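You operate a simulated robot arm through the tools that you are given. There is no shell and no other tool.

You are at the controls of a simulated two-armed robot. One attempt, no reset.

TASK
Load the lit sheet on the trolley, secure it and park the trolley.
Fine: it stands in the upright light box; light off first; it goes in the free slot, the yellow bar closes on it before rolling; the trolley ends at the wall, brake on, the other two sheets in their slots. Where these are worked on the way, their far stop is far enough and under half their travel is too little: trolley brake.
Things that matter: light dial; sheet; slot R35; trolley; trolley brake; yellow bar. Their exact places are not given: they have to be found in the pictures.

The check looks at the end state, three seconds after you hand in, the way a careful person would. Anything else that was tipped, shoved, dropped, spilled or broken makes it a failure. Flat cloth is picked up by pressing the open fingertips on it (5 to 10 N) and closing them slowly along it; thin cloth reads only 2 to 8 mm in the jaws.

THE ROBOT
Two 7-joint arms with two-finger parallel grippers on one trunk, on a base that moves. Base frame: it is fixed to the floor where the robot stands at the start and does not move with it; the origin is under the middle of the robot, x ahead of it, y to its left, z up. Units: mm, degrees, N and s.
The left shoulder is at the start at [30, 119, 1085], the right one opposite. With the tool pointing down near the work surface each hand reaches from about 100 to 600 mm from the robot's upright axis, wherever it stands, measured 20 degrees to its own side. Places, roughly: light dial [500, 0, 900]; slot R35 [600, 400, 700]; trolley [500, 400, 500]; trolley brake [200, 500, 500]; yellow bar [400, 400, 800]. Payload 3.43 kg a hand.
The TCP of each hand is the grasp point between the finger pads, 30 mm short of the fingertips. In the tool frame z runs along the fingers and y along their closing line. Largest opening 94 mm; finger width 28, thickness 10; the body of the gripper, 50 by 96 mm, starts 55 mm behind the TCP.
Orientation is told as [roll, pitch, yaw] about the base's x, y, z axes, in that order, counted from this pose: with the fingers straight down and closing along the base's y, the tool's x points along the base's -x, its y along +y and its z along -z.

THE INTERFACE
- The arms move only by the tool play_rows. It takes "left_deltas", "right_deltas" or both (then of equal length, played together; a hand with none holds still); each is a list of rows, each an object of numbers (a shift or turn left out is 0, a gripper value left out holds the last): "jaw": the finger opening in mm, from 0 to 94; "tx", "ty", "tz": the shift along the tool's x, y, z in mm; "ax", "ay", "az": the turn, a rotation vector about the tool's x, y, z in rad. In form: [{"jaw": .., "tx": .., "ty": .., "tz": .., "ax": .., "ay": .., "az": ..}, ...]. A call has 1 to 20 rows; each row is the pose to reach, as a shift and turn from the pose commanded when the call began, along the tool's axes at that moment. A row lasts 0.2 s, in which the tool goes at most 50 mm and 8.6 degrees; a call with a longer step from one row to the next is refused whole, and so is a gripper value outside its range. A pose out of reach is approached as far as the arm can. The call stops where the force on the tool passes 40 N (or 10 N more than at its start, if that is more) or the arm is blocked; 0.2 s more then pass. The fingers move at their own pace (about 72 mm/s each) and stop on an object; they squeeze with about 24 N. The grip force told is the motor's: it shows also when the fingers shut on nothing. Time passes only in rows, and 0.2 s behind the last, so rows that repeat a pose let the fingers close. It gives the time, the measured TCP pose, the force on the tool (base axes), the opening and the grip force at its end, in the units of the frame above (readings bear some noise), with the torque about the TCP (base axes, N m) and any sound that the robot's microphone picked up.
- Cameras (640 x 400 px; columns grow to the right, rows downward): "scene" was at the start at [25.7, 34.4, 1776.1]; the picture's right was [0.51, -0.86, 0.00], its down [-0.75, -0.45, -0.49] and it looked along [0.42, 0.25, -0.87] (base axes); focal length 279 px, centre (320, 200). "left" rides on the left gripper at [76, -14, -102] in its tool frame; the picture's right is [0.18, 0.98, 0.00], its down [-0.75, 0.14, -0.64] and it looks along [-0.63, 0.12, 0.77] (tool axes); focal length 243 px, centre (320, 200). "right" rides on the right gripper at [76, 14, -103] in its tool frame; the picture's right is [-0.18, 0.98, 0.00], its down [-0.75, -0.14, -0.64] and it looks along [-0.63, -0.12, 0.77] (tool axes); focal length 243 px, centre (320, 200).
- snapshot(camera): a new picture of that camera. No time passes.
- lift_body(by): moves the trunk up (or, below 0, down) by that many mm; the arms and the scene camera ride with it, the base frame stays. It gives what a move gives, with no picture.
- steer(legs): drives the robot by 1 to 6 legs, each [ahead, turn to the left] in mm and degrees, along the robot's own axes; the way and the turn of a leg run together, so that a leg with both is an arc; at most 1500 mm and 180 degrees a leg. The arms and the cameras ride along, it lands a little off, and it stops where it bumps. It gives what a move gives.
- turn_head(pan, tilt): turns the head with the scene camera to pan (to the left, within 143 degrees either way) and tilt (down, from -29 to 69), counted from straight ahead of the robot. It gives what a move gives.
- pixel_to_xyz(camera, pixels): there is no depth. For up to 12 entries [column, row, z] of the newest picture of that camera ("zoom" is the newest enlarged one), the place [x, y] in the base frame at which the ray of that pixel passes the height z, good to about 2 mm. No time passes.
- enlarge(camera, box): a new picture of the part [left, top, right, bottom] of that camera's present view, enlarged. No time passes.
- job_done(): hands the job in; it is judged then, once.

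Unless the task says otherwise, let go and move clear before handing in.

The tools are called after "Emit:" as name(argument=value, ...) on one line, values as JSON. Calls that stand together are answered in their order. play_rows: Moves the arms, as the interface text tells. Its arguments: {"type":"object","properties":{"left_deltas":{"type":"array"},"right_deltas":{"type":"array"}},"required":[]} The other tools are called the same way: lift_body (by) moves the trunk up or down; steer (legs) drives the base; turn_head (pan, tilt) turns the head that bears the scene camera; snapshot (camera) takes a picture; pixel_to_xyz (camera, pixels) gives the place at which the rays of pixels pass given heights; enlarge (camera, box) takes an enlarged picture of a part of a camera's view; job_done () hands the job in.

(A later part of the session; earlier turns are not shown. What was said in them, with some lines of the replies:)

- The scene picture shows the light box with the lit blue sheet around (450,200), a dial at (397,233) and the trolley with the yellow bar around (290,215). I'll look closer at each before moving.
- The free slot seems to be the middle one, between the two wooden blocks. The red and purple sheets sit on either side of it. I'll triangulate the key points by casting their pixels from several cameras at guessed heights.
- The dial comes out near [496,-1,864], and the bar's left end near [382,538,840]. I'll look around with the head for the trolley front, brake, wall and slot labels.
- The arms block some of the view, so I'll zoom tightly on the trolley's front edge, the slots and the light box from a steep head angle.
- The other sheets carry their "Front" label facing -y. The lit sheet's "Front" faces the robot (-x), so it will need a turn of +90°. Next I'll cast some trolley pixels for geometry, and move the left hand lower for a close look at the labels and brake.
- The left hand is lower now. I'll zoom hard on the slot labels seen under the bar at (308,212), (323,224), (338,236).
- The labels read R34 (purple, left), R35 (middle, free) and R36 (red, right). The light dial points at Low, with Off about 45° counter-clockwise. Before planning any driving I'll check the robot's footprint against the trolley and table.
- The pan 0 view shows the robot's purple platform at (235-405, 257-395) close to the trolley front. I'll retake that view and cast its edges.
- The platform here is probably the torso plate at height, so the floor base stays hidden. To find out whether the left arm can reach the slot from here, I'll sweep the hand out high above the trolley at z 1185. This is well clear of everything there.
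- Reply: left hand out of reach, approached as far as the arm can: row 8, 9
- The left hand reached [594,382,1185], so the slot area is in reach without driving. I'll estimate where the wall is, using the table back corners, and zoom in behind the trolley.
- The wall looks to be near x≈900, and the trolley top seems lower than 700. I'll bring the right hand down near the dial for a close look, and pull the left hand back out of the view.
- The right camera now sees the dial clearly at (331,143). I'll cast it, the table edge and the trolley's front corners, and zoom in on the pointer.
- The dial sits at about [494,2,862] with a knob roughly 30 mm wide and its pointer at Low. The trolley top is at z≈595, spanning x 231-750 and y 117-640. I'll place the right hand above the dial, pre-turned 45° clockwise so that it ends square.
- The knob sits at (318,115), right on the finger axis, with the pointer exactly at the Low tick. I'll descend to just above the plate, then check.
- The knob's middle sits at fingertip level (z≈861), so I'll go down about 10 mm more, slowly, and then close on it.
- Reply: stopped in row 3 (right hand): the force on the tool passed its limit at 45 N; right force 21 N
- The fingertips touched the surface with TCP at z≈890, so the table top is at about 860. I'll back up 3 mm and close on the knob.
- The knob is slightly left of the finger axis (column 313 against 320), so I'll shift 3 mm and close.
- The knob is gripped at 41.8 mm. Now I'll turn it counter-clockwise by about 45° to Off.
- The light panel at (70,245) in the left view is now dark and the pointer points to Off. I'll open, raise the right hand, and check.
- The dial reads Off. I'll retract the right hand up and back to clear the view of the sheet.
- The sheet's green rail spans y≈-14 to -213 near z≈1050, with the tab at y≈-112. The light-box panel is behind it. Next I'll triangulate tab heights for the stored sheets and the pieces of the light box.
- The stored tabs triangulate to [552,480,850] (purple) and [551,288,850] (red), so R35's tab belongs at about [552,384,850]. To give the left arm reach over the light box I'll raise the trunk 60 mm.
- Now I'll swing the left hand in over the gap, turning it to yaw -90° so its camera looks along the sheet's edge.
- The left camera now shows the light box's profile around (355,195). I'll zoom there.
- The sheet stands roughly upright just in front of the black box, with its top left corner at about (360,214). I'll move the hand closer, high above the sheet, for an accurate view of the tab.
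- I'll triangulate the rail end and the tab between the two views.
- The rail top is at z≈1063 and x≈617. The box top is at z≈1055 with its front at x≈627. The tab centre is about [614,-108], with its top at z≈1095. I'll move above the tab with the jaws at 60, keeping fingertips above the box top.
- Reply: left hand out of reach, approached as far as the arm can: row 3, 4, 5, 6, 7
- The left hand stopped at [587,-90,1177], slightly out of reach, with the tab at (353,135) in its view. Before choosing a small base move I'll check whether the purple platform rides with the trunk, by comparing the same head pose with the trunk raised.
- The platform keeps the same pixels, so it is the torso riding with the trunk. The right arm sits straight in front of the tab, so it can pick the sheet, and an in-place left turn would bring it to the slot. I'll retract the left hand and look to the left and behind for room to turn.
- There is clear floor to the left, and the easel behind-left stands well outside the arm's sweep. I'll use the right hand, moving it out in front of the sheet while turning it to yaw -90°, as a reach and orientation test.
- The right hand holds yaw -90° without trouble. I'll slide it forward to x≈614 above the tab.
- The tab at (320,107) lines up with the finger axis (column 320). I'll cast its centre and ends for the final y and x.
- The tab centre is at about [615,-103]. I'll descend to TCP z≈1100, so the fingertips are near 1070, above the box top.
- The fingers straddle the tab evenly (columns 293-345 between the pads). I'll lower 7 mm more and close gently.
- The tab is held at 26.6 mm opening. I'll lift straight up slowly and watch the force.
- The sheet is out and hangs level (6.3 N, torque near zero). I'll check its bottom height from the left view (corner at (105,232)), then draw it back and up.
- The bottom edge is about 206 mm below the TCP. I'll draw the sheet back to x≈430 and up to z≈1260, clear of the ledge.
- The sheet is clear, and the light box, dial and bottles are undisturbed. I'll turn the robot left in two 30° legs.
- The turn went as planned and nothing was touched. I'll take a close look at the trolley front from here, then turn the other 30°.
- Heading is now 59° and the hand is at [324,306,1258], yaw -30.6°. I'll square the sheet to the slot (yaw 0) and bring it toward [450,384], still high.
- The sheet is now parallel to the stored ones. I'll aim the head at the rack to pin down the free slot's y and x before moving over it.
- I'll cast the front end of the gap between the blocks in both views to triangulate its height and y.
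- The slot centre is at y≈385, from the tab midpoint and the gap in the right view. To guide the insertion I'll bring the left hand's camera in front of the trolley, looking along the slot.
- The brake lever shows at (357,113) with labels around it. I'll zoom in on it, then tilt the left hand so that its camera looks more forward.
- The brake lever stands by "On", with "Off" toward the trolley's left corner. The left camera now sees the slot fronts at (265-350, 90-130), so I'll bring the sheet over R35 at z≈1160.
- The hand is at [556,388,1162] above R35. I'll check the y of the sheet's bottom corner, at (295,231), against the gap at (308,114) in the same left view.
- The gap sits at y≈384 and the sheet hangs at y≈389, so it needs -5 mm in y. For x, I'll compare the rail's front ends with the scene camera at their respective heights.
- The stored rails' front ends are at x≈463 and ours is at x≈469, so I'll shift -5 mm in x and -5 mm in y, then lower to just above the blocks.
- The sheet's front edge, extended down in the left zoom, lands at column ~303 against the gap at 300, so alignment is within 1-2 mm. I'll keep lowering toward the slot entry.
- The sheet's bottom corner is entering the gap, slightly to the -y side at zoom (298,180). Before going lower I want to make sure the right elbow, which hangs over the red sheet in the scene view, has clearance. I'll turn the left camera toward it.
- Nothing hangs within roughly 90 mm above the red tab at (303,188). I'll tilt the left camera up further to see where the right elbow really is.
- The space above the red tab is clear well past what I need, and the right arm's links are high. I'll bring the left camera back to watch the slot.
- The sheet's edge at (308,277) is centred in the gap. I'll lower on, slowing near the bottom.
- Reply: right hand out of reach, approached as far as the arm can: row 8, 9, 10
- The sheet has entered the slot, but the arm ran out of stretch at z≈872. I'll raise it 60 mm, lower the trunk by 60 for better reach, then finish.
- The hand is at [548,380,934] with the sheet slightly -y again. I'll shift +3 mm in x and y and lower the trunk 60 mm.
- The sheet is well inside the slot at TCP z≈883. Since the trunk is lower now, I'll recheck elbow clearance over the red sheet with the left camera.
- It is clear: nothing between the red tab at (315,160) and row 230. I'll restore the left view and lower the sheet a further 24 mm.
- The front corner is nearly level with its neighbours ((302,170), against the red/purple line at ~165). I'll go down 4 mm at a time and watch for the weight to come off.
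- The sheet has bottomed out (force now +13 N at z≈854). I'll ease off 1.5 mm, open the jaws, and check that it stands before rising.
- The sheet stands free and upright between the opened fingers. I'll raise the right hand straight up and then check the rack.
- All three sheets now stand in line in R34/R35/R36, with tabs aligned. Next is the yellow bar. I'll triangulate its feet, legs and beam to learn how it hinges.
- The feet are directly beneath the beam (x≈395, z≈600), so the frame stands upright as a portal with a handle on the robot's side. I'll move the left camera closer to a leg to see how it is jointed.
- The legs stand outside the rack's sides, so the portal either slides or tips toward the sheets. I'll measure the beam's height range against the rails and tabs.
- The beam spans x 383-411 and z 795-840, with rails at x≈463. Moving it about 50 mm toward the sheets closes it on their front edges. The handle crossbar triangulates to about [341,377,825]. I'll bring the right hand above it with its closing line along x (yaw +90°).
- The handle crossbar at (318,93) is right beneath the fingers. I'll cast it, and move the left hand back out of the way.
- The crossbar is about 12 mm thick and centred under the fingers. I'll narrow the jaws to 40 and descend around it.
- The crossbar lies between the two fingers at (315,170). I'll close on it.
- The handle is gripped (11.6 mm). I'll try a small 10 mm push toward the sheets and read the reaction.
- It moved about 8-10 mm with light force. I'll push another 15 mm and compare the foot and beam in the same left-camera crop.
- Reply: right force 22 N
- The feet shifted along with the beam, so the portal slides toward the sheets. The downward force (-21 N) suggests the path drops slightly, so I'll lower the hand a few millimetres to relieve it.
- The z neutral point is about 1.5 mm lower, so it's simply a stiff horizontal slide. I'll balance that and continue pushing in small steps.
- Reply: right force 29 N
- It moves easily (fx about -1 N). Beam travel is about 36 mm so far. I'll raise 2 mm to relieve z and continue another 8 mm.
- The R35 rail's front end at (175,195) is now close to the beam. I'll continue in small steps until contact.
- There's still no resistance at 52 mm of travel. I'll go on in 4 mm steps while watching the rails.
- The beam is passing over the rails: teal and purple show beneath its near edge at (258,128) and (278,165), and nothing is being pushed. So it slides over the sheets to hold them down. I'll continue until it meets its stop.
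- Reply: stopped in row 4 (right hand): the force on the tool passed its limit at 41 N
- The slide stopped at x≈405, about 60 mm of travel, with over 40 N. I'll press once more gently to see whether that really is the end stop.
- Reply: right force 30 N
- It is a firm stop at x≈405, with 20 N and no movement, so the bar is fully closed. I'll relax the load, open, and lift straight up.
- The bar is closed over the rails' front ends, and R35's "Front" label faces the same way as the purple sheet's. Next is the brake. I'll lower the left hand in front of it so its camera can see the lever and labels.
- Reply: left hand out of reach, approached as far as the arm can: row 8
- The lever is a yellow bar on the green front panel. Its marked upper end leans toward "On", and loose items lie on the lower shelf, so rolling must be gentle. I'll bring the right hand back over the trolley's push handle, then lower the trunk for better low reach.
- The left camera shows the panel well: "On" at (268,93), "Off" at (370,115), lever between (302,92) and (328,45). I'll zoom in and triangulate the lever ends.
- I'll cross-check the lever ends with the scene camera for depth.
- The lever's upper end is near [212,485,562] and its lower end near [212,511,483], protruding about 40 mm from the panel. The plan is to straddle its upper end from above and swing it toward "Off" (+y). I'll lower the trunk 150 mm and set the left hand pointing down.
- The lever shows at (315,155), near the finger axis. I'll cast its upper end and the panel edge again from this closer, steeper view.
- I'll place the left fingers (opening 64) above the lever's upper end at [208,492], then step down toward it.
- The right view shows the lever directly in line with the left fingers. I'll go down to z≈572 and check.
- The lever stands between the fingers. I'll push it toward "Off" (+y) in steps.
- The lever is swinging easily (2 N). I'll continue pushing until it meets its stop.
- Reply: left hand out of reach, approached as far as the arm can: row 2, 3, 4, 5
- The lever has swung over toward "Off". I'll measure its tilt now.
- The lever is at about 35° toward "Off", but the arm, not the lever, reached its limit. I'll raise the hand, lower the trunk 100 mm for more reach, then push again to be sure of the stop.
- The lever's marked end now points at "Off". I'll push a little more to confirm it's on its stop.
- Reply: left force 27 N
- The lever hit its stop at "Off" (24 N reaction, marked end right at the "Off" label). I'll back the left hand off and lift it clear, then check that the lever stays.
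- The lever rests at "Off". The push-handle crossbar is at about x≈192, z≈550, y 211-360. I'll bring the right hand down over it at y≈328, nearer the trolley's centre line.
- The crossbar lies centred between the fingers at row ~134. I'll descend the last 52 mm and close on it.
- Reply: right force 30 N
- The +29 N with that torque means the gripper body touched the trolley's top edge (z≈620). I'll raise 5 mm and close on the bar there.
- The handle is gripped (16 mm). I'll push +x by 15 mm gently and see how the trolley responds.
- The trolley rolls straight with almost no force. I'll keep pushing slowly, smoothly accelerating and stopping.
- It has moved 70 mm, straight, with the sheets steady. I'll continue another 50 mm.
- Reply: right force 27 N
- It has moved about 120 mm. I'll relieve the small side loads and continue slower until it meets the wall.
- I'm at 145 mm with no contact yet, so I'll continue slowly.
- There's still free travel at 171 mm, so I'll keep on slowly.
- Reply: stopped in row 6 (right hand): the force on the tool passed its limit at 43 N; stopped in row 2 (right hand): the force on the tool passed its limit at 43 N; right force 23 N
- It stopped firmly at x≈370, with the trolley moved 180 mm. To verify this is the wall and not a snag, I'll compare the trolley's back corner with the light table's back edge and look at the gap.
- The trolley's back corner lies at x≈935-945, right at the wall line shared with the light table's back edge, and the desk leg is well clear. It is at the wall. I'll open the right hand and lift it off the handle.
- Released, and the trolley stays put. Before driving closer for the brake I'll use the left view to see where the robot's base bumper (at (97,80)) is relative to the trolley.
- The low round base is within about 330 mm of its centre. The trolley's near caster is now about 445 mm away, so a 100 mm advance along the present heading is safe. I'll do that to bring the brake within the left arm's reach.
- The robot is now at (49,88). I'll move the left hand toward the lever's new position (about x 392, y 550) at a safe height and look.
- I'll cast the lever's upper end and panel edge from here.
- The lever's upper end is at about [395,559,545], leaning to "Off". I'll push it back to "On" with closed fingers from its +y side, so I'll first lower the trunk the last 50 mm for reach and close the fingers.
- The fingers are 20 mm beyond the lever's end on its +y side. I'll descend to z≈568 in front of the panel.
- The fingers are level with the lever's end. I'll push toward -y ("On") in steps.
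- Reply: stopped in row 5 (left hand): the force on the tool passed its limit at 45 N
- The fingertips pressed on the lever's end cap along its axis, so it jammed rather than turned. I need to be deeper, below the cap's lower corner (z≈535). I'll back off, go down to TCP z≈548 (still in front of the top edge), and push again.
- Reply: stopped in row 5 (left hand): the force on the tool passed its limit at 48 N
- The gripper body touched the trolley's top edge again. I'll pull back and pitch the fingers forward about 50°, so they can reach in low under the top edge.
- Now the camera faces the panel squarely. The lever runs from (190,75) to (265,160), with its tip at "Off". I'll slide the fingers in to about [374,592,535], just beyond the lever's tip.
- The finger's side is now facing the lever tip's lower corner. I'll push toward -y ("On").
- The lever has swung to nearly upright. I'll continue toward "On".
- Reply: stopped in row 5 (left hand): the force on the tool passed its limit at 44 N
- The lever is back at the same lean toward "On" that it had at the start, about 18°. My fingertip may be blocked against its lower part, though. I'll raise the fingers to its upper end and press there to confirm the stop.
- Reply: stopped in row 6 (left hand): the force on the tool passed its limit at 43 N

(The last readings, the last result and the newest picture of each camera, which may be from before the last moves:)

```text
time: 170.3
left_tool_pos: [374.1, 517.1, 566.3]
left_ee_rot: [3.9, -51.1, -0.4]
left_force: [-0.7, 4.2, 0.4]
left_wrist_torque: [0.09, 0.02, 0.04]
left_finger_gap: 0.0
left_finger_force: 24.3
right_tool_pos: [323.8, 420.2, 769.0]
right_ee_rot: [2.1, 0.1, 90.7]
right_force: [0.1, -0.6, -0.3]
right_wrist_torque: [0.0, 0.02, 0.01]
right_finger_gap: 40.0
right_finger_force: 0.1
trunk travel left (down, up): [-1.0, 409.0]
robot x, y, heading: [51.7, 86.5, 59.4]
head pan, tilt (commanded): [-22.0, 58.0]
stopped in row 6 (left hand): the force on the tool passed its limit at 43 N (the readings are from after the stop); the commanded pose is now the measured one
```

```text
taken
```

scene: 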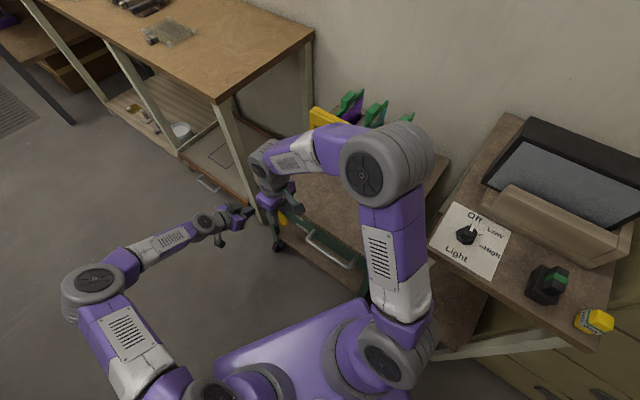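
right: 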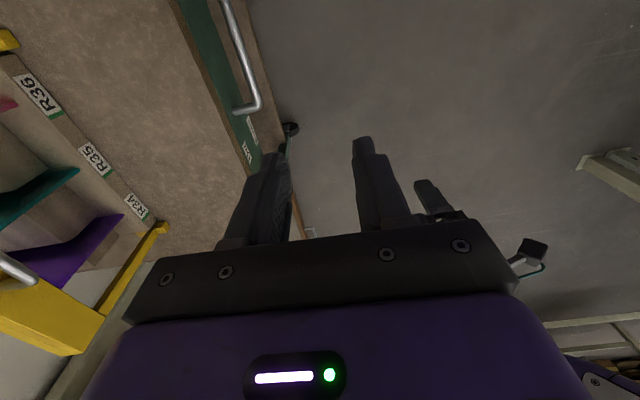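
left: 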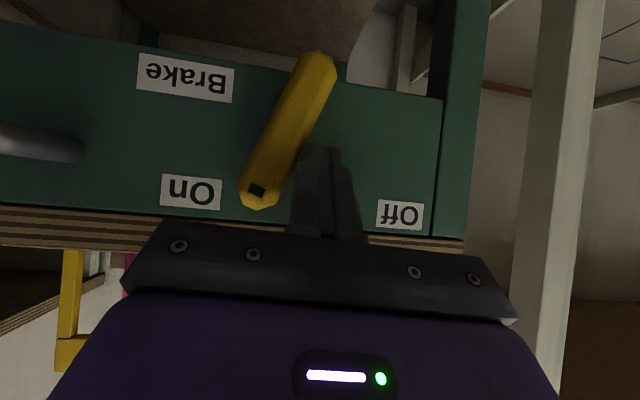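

The lever's tip sits at the same place relative to "On" as at the start (about a third of the way between the labels), and 43 N no longer moves it, so the brake is on at its stop. I'll back the left hand away carefully.

Emit:
play_rows(left_deltas=[{"ty": 8}, {"ty": 15}, {"ty": 15, "tx": 15, "tz": -25}, {"ty": 15, "tx": 30, "tz": -50}, {"ty": 15, "tx": 45, "tz": -75}, {"ty": 15, "tx": 60, "tz": -100}, {"ty": 15, "tx": 75, "tz": -125}, {"ty": 15, "tx": 60, "tz": -140}, {"ty": 15, "tx": 45, "tz": -155}])

Emit:
snapshot(camera="left")

Emit:
enlarge(camera="left", box=[60, 20, 440, 240])

```text
time: 172.3
left_tool_pos: [223.1, 523.1, 630.4]
left_ee_rot: [3.7, -51.0, -0.3]
left_force: [-0.2, 0.2, 0.4]
left_wrist_torque: [0.01, -0.01, 0.01]
left_finger_gap: 0.0
left_finger_force: 24.2
right_tool_pos: [323.7, 421.4, 769.6]
right_ee_rot: [2.3, 0.2, 90.8]
right_force: [0.0, -0.5, 0.0]
right_wrist_torque: [-0.02, 0.03, 0.02]
right_finger_gap: 40.2
right_finger_force: 0.0
trunk travel left (down, up): [-1.0, 409.0]
robot x, y, heading: [48.5, 89.3, 59.6]
head pan, tilt (commanded): [-22.0, 58.0]
```

```text
taken
```

left: 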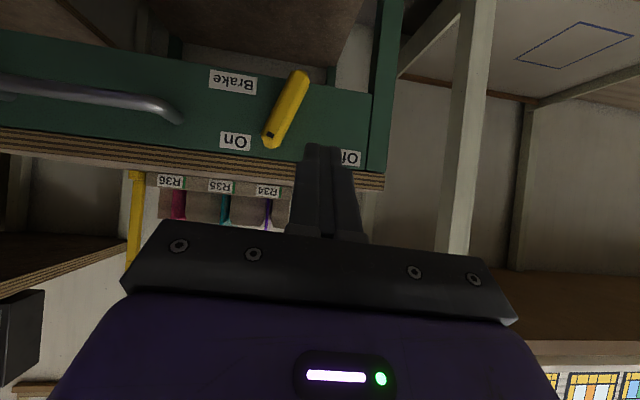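

```text
1.68 times, centred on (250, 130) of left
```

zoom: 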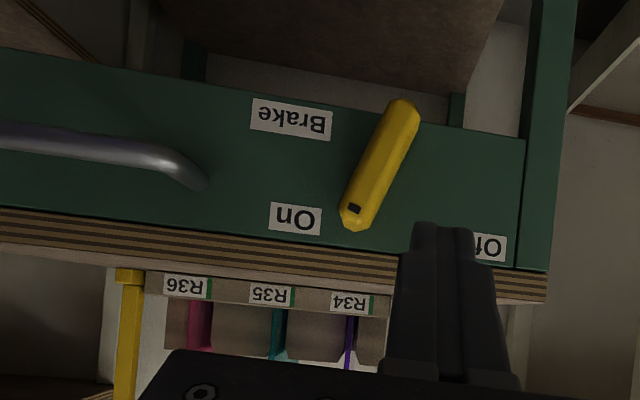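

The lever is by "On". To compare its angle with the starting state under the same perspective, I'll put the left camera at the same relative pose as my first close-up (trolley shifted by 180 mm).

Emit:
play_rows(left_deltas=[{"tx": 7, "ty": -9, "tz": 12, "ax": 0.027, "ay": 0.096}, {"tx": 13, "ty": -18, "tz": 24, "ax": 0.054, "ay": 0.192}, {"tx": 19.5, "ty": -26, "tz": 36, "ax": 0.08, "ay": 0.288}, {"tx": 19.5, "ty": -26, "tz": 36, "ax": 0.08, "ay": 0.288, "jaw": 60}, {"tx": 19.5, "ty": -26, "tz": 36, "ax": 0.08, "ay": 0.288, "jaw": 60}])

Emit:
snapshot(camera="left")

Emit:
enlarge(camera="left", box=[230, 40, 430, 220])

```text
time: 173.5
left_tool_pos: [242.2, 497.5, 592.4]
left_ee_rot: [-1.3, -34.4, 0.1]
left_force: [0.2, 0.3, -0.2]
left_wrist_torque: [0.0, 0.0, -0.02]
left_finger_gap: 60.0
left_finger_force: 0.1
right_tool_pos: [323.0, 420.5, 769.4]
right_ee_rot: [2.2, 0.2, 90.8]
right_force: [-0.1, -0.4, -0.1]
right_wrist_torque: [-0.01, -0.01, -0.03]
right_finger_gap: 39.8
right_finger_force: 0.1
trunk travel left (down, up): [-1.0, 409.0]
robot x, y, heading: [48.9, 87.0, 59.8]
head pan, tilt (commanded): [-22.0, 58.0]
```

```text
taken
```

left: 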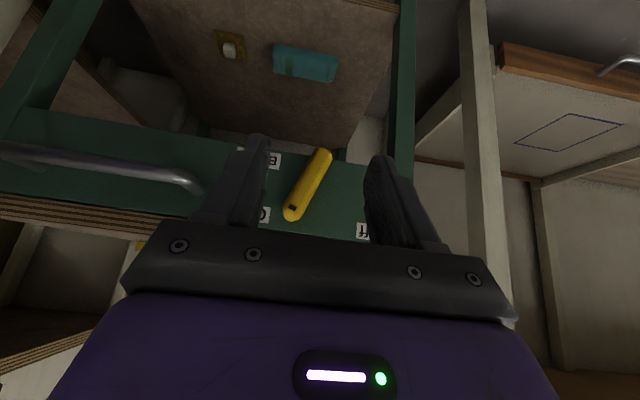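

```text
2.22 times, centred on (330, 130) of left
```

zoom: 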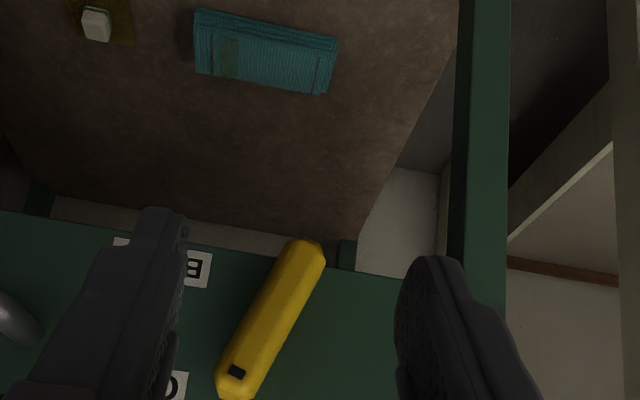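

The lever's slope matches the starting "On" position (mark at (238,372) against (231,370) then). The cloth and tile on the shelf have not shifted. I'll retract both hands, back off, and take a final look.

Emit:
play_rows(left_deltas=[{"tx": 20, "tz": -30}, {"tx": 35, "tz": -65}, {"tx": 40, "tz": -105}, {"tx": 30, "tz": -145}, {"tx": 10, "tz": -180}, {"tx": -20, "tz": -210}], right_deltas=[{"tz": -35}, {"tz": -70, "ty": 10}, {"tz": -105, "ty": 30}, {"tz": -140, "ty": 55}, {"tz": -175, "ty": 80}, {"tz": -205, "ty": 105}])

Emit:
steer(legs=[[-150, 0]])

Emit:
lift_body(by=300)

Emit:
snapshot(camera="scene")

Emit:
snapshot(camera="right")

Emit:
snapshot(camera="left")

```text
time: 174.9
left_tool_pos: [136.8, 503.6, 775.7]
left_ee_rot: [-1.3, -34.5, 0.1]
left_force: [0.4, 0.7, 0.1]
left_wrist_torque: [0.01, -0.03, 0.0]
left_finger_gap: 60.0
left_finger_force: 0.0
right_tool_pos: [225.5, 419.7, 979.5]
right_ee_rot: [2.3, 0.2, 90.7]
right_force: [-0.9, -0.8, 0.3]
right_wrist_torque: [0.01, -0.03, -0.01]
right_finger_gap: 39.7
right_finger_force: 0.0
trunk travel left (down, up): [-1.0, 409.0]
robot x, y, heading: [51.0, 89.6, 59.5]
head pan, tilt (commanded): [-22.0, 58.0]
```

```text
time: 176.3
left_tool_pos: [59.3, 371.6, 775.4]
left_ee_rot: [-1.2, -34.7, 0.2]
left_force: [0.6, -0.5, -0.4]
left_wrist_torque: [0.01, 0.0, 0.0]
left_finger_gap: 60.0
left_finger_force: 0.1
right_tool_pos: [146.7, 289.7, 978.5]
right_ee_rot: [2.1, 0.2, 90.7]
right_force: [0.2, -0.1, 0.1]
right_wrist_torque: [-0.01, 0.02, 0.03]
right_finger_gap: 39.9
right_finger_force: 0.1
trunk travel left (down, up): [-1.0, 409.0]
robot x, y, heading: [-27.1, -47.6, 59.4]
head pan, tilt (commanded): [-22.0, 58.0]
```

```text
time: 179.3
left_tool_pos: [58.3, 371.2, 1075.5]
left_ee_rot: [-1.3, -34.6, 0.1]
left_force: [0.4, 0.3, -0.5]
left_wrist_torque: [0.01, -0.02, 0.01]
left_finger_gap: 60.2
left_finger_force: 0.1
right_tool_pos: [147.5, 289.3, 1279.1]
right_ee_rot: [2.2, 0.2, 90.7]
right_force: [-0.3, -0.1, 0.2]
right_wrist_torque: [0.04, -0.01, 0.02]
right_finger_gap: 40.2
right_finger_force: 0.1
trunk travel left (down, up): [-301.0, 109.0]
robot x, y, heading: [-27.2, -41.4, 58.9]
head pan, tilt (commanded): [-22.0, 58.0]
```

```text
taken
```

scene: 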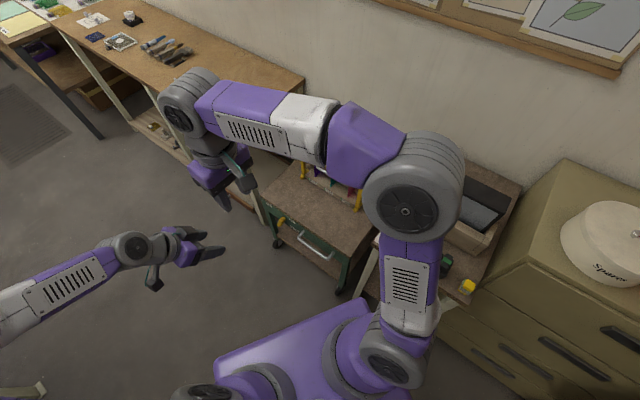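

```text
taken
```

right: 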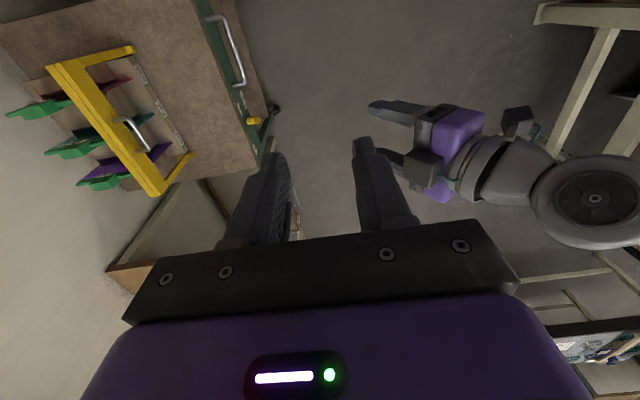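

```text
taken
```

left: 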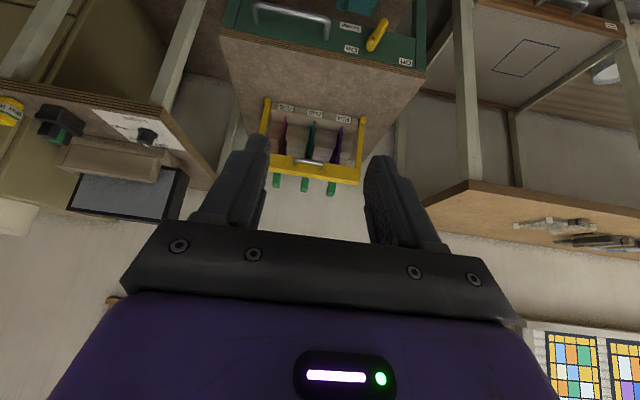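

Everything looks right: bar closed, three tabs in line, dial off, lever at "On". I'll take one last zoom at the trolley's back edge against the wall and the light box.

Emit:
enlarge(camera="right", box=[0, 0, 280, 240])

Emit:
enlarge(camera="left", box=[20, 0, 440, 240])

Emit:
pixel_to_xyz(camera="right", pixels=[[255, 165, 610], [200, 0, 610], [0, 30, 610], [117, 190, 610]])

```text
1.67 times, centred on (140, 120) of right
```

zoom: 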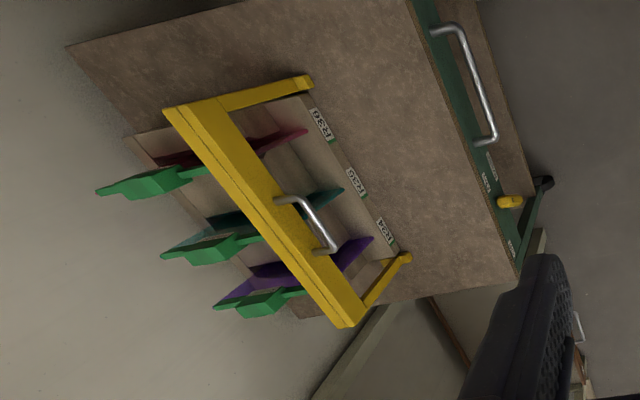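

```text
1.52 times, centred on (230, 120) of left
```

zoom: 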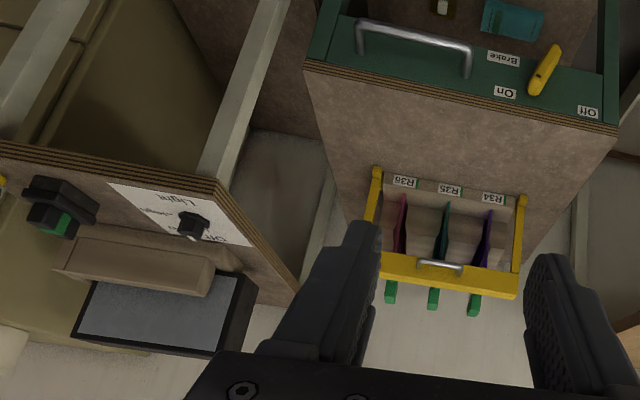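

```text
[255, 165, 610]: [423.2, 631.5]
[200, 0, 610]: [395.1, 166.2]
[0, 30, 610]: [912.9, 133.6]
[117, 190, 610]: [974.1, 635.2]
```

The back edge of the trolley meets the wall's contact shadow, the bar is closed over all three sheets (R34, R35, R36), the light is off and the brake lever is at "On". Both hands are clear, so I'm handing the job in.

Emit:
job_done()

```text
The job is handed in.
```

The job is handed in. The sheet is loaded in slot R35, secured and parked, as far as the pictures and readings show; I haven't seen the check's result.

- **Light:** the dial was turned from Low to Off before I touched the sheet, and the panel went dark.
- **Sheet:** it stands in R35 between the other two. Its "Front" label faces the same way as theirs, and its tab lines up with theirs.
- **Yellow bar:** it slid about 60 mm over the front ends of all three sheets and met a firm stop. I closed it before rolling the trolley.
- **Trolley:** I released the brake and pushed the trolley straight back about 180 mm until it stopped firmly. Its back edge measures in line with the wall, but I judged this from pictures and force, not from a direct view of the gap.
- **Brake:** it is back at the same lean toward "On" that it had at the start, and 43 N would not move it further. I did not pull on the trolley to test it.
- **Other items:** the red and purple sheets stayed in their slots. The loose cloth and tile on the trolley's lower shelf looked unmoved.

While working the brake and handle, the grippers pressed briefly on the trolley's top edge and the brake lever. Each stopped at the force limit, and I saw nothing damaged or shifted.
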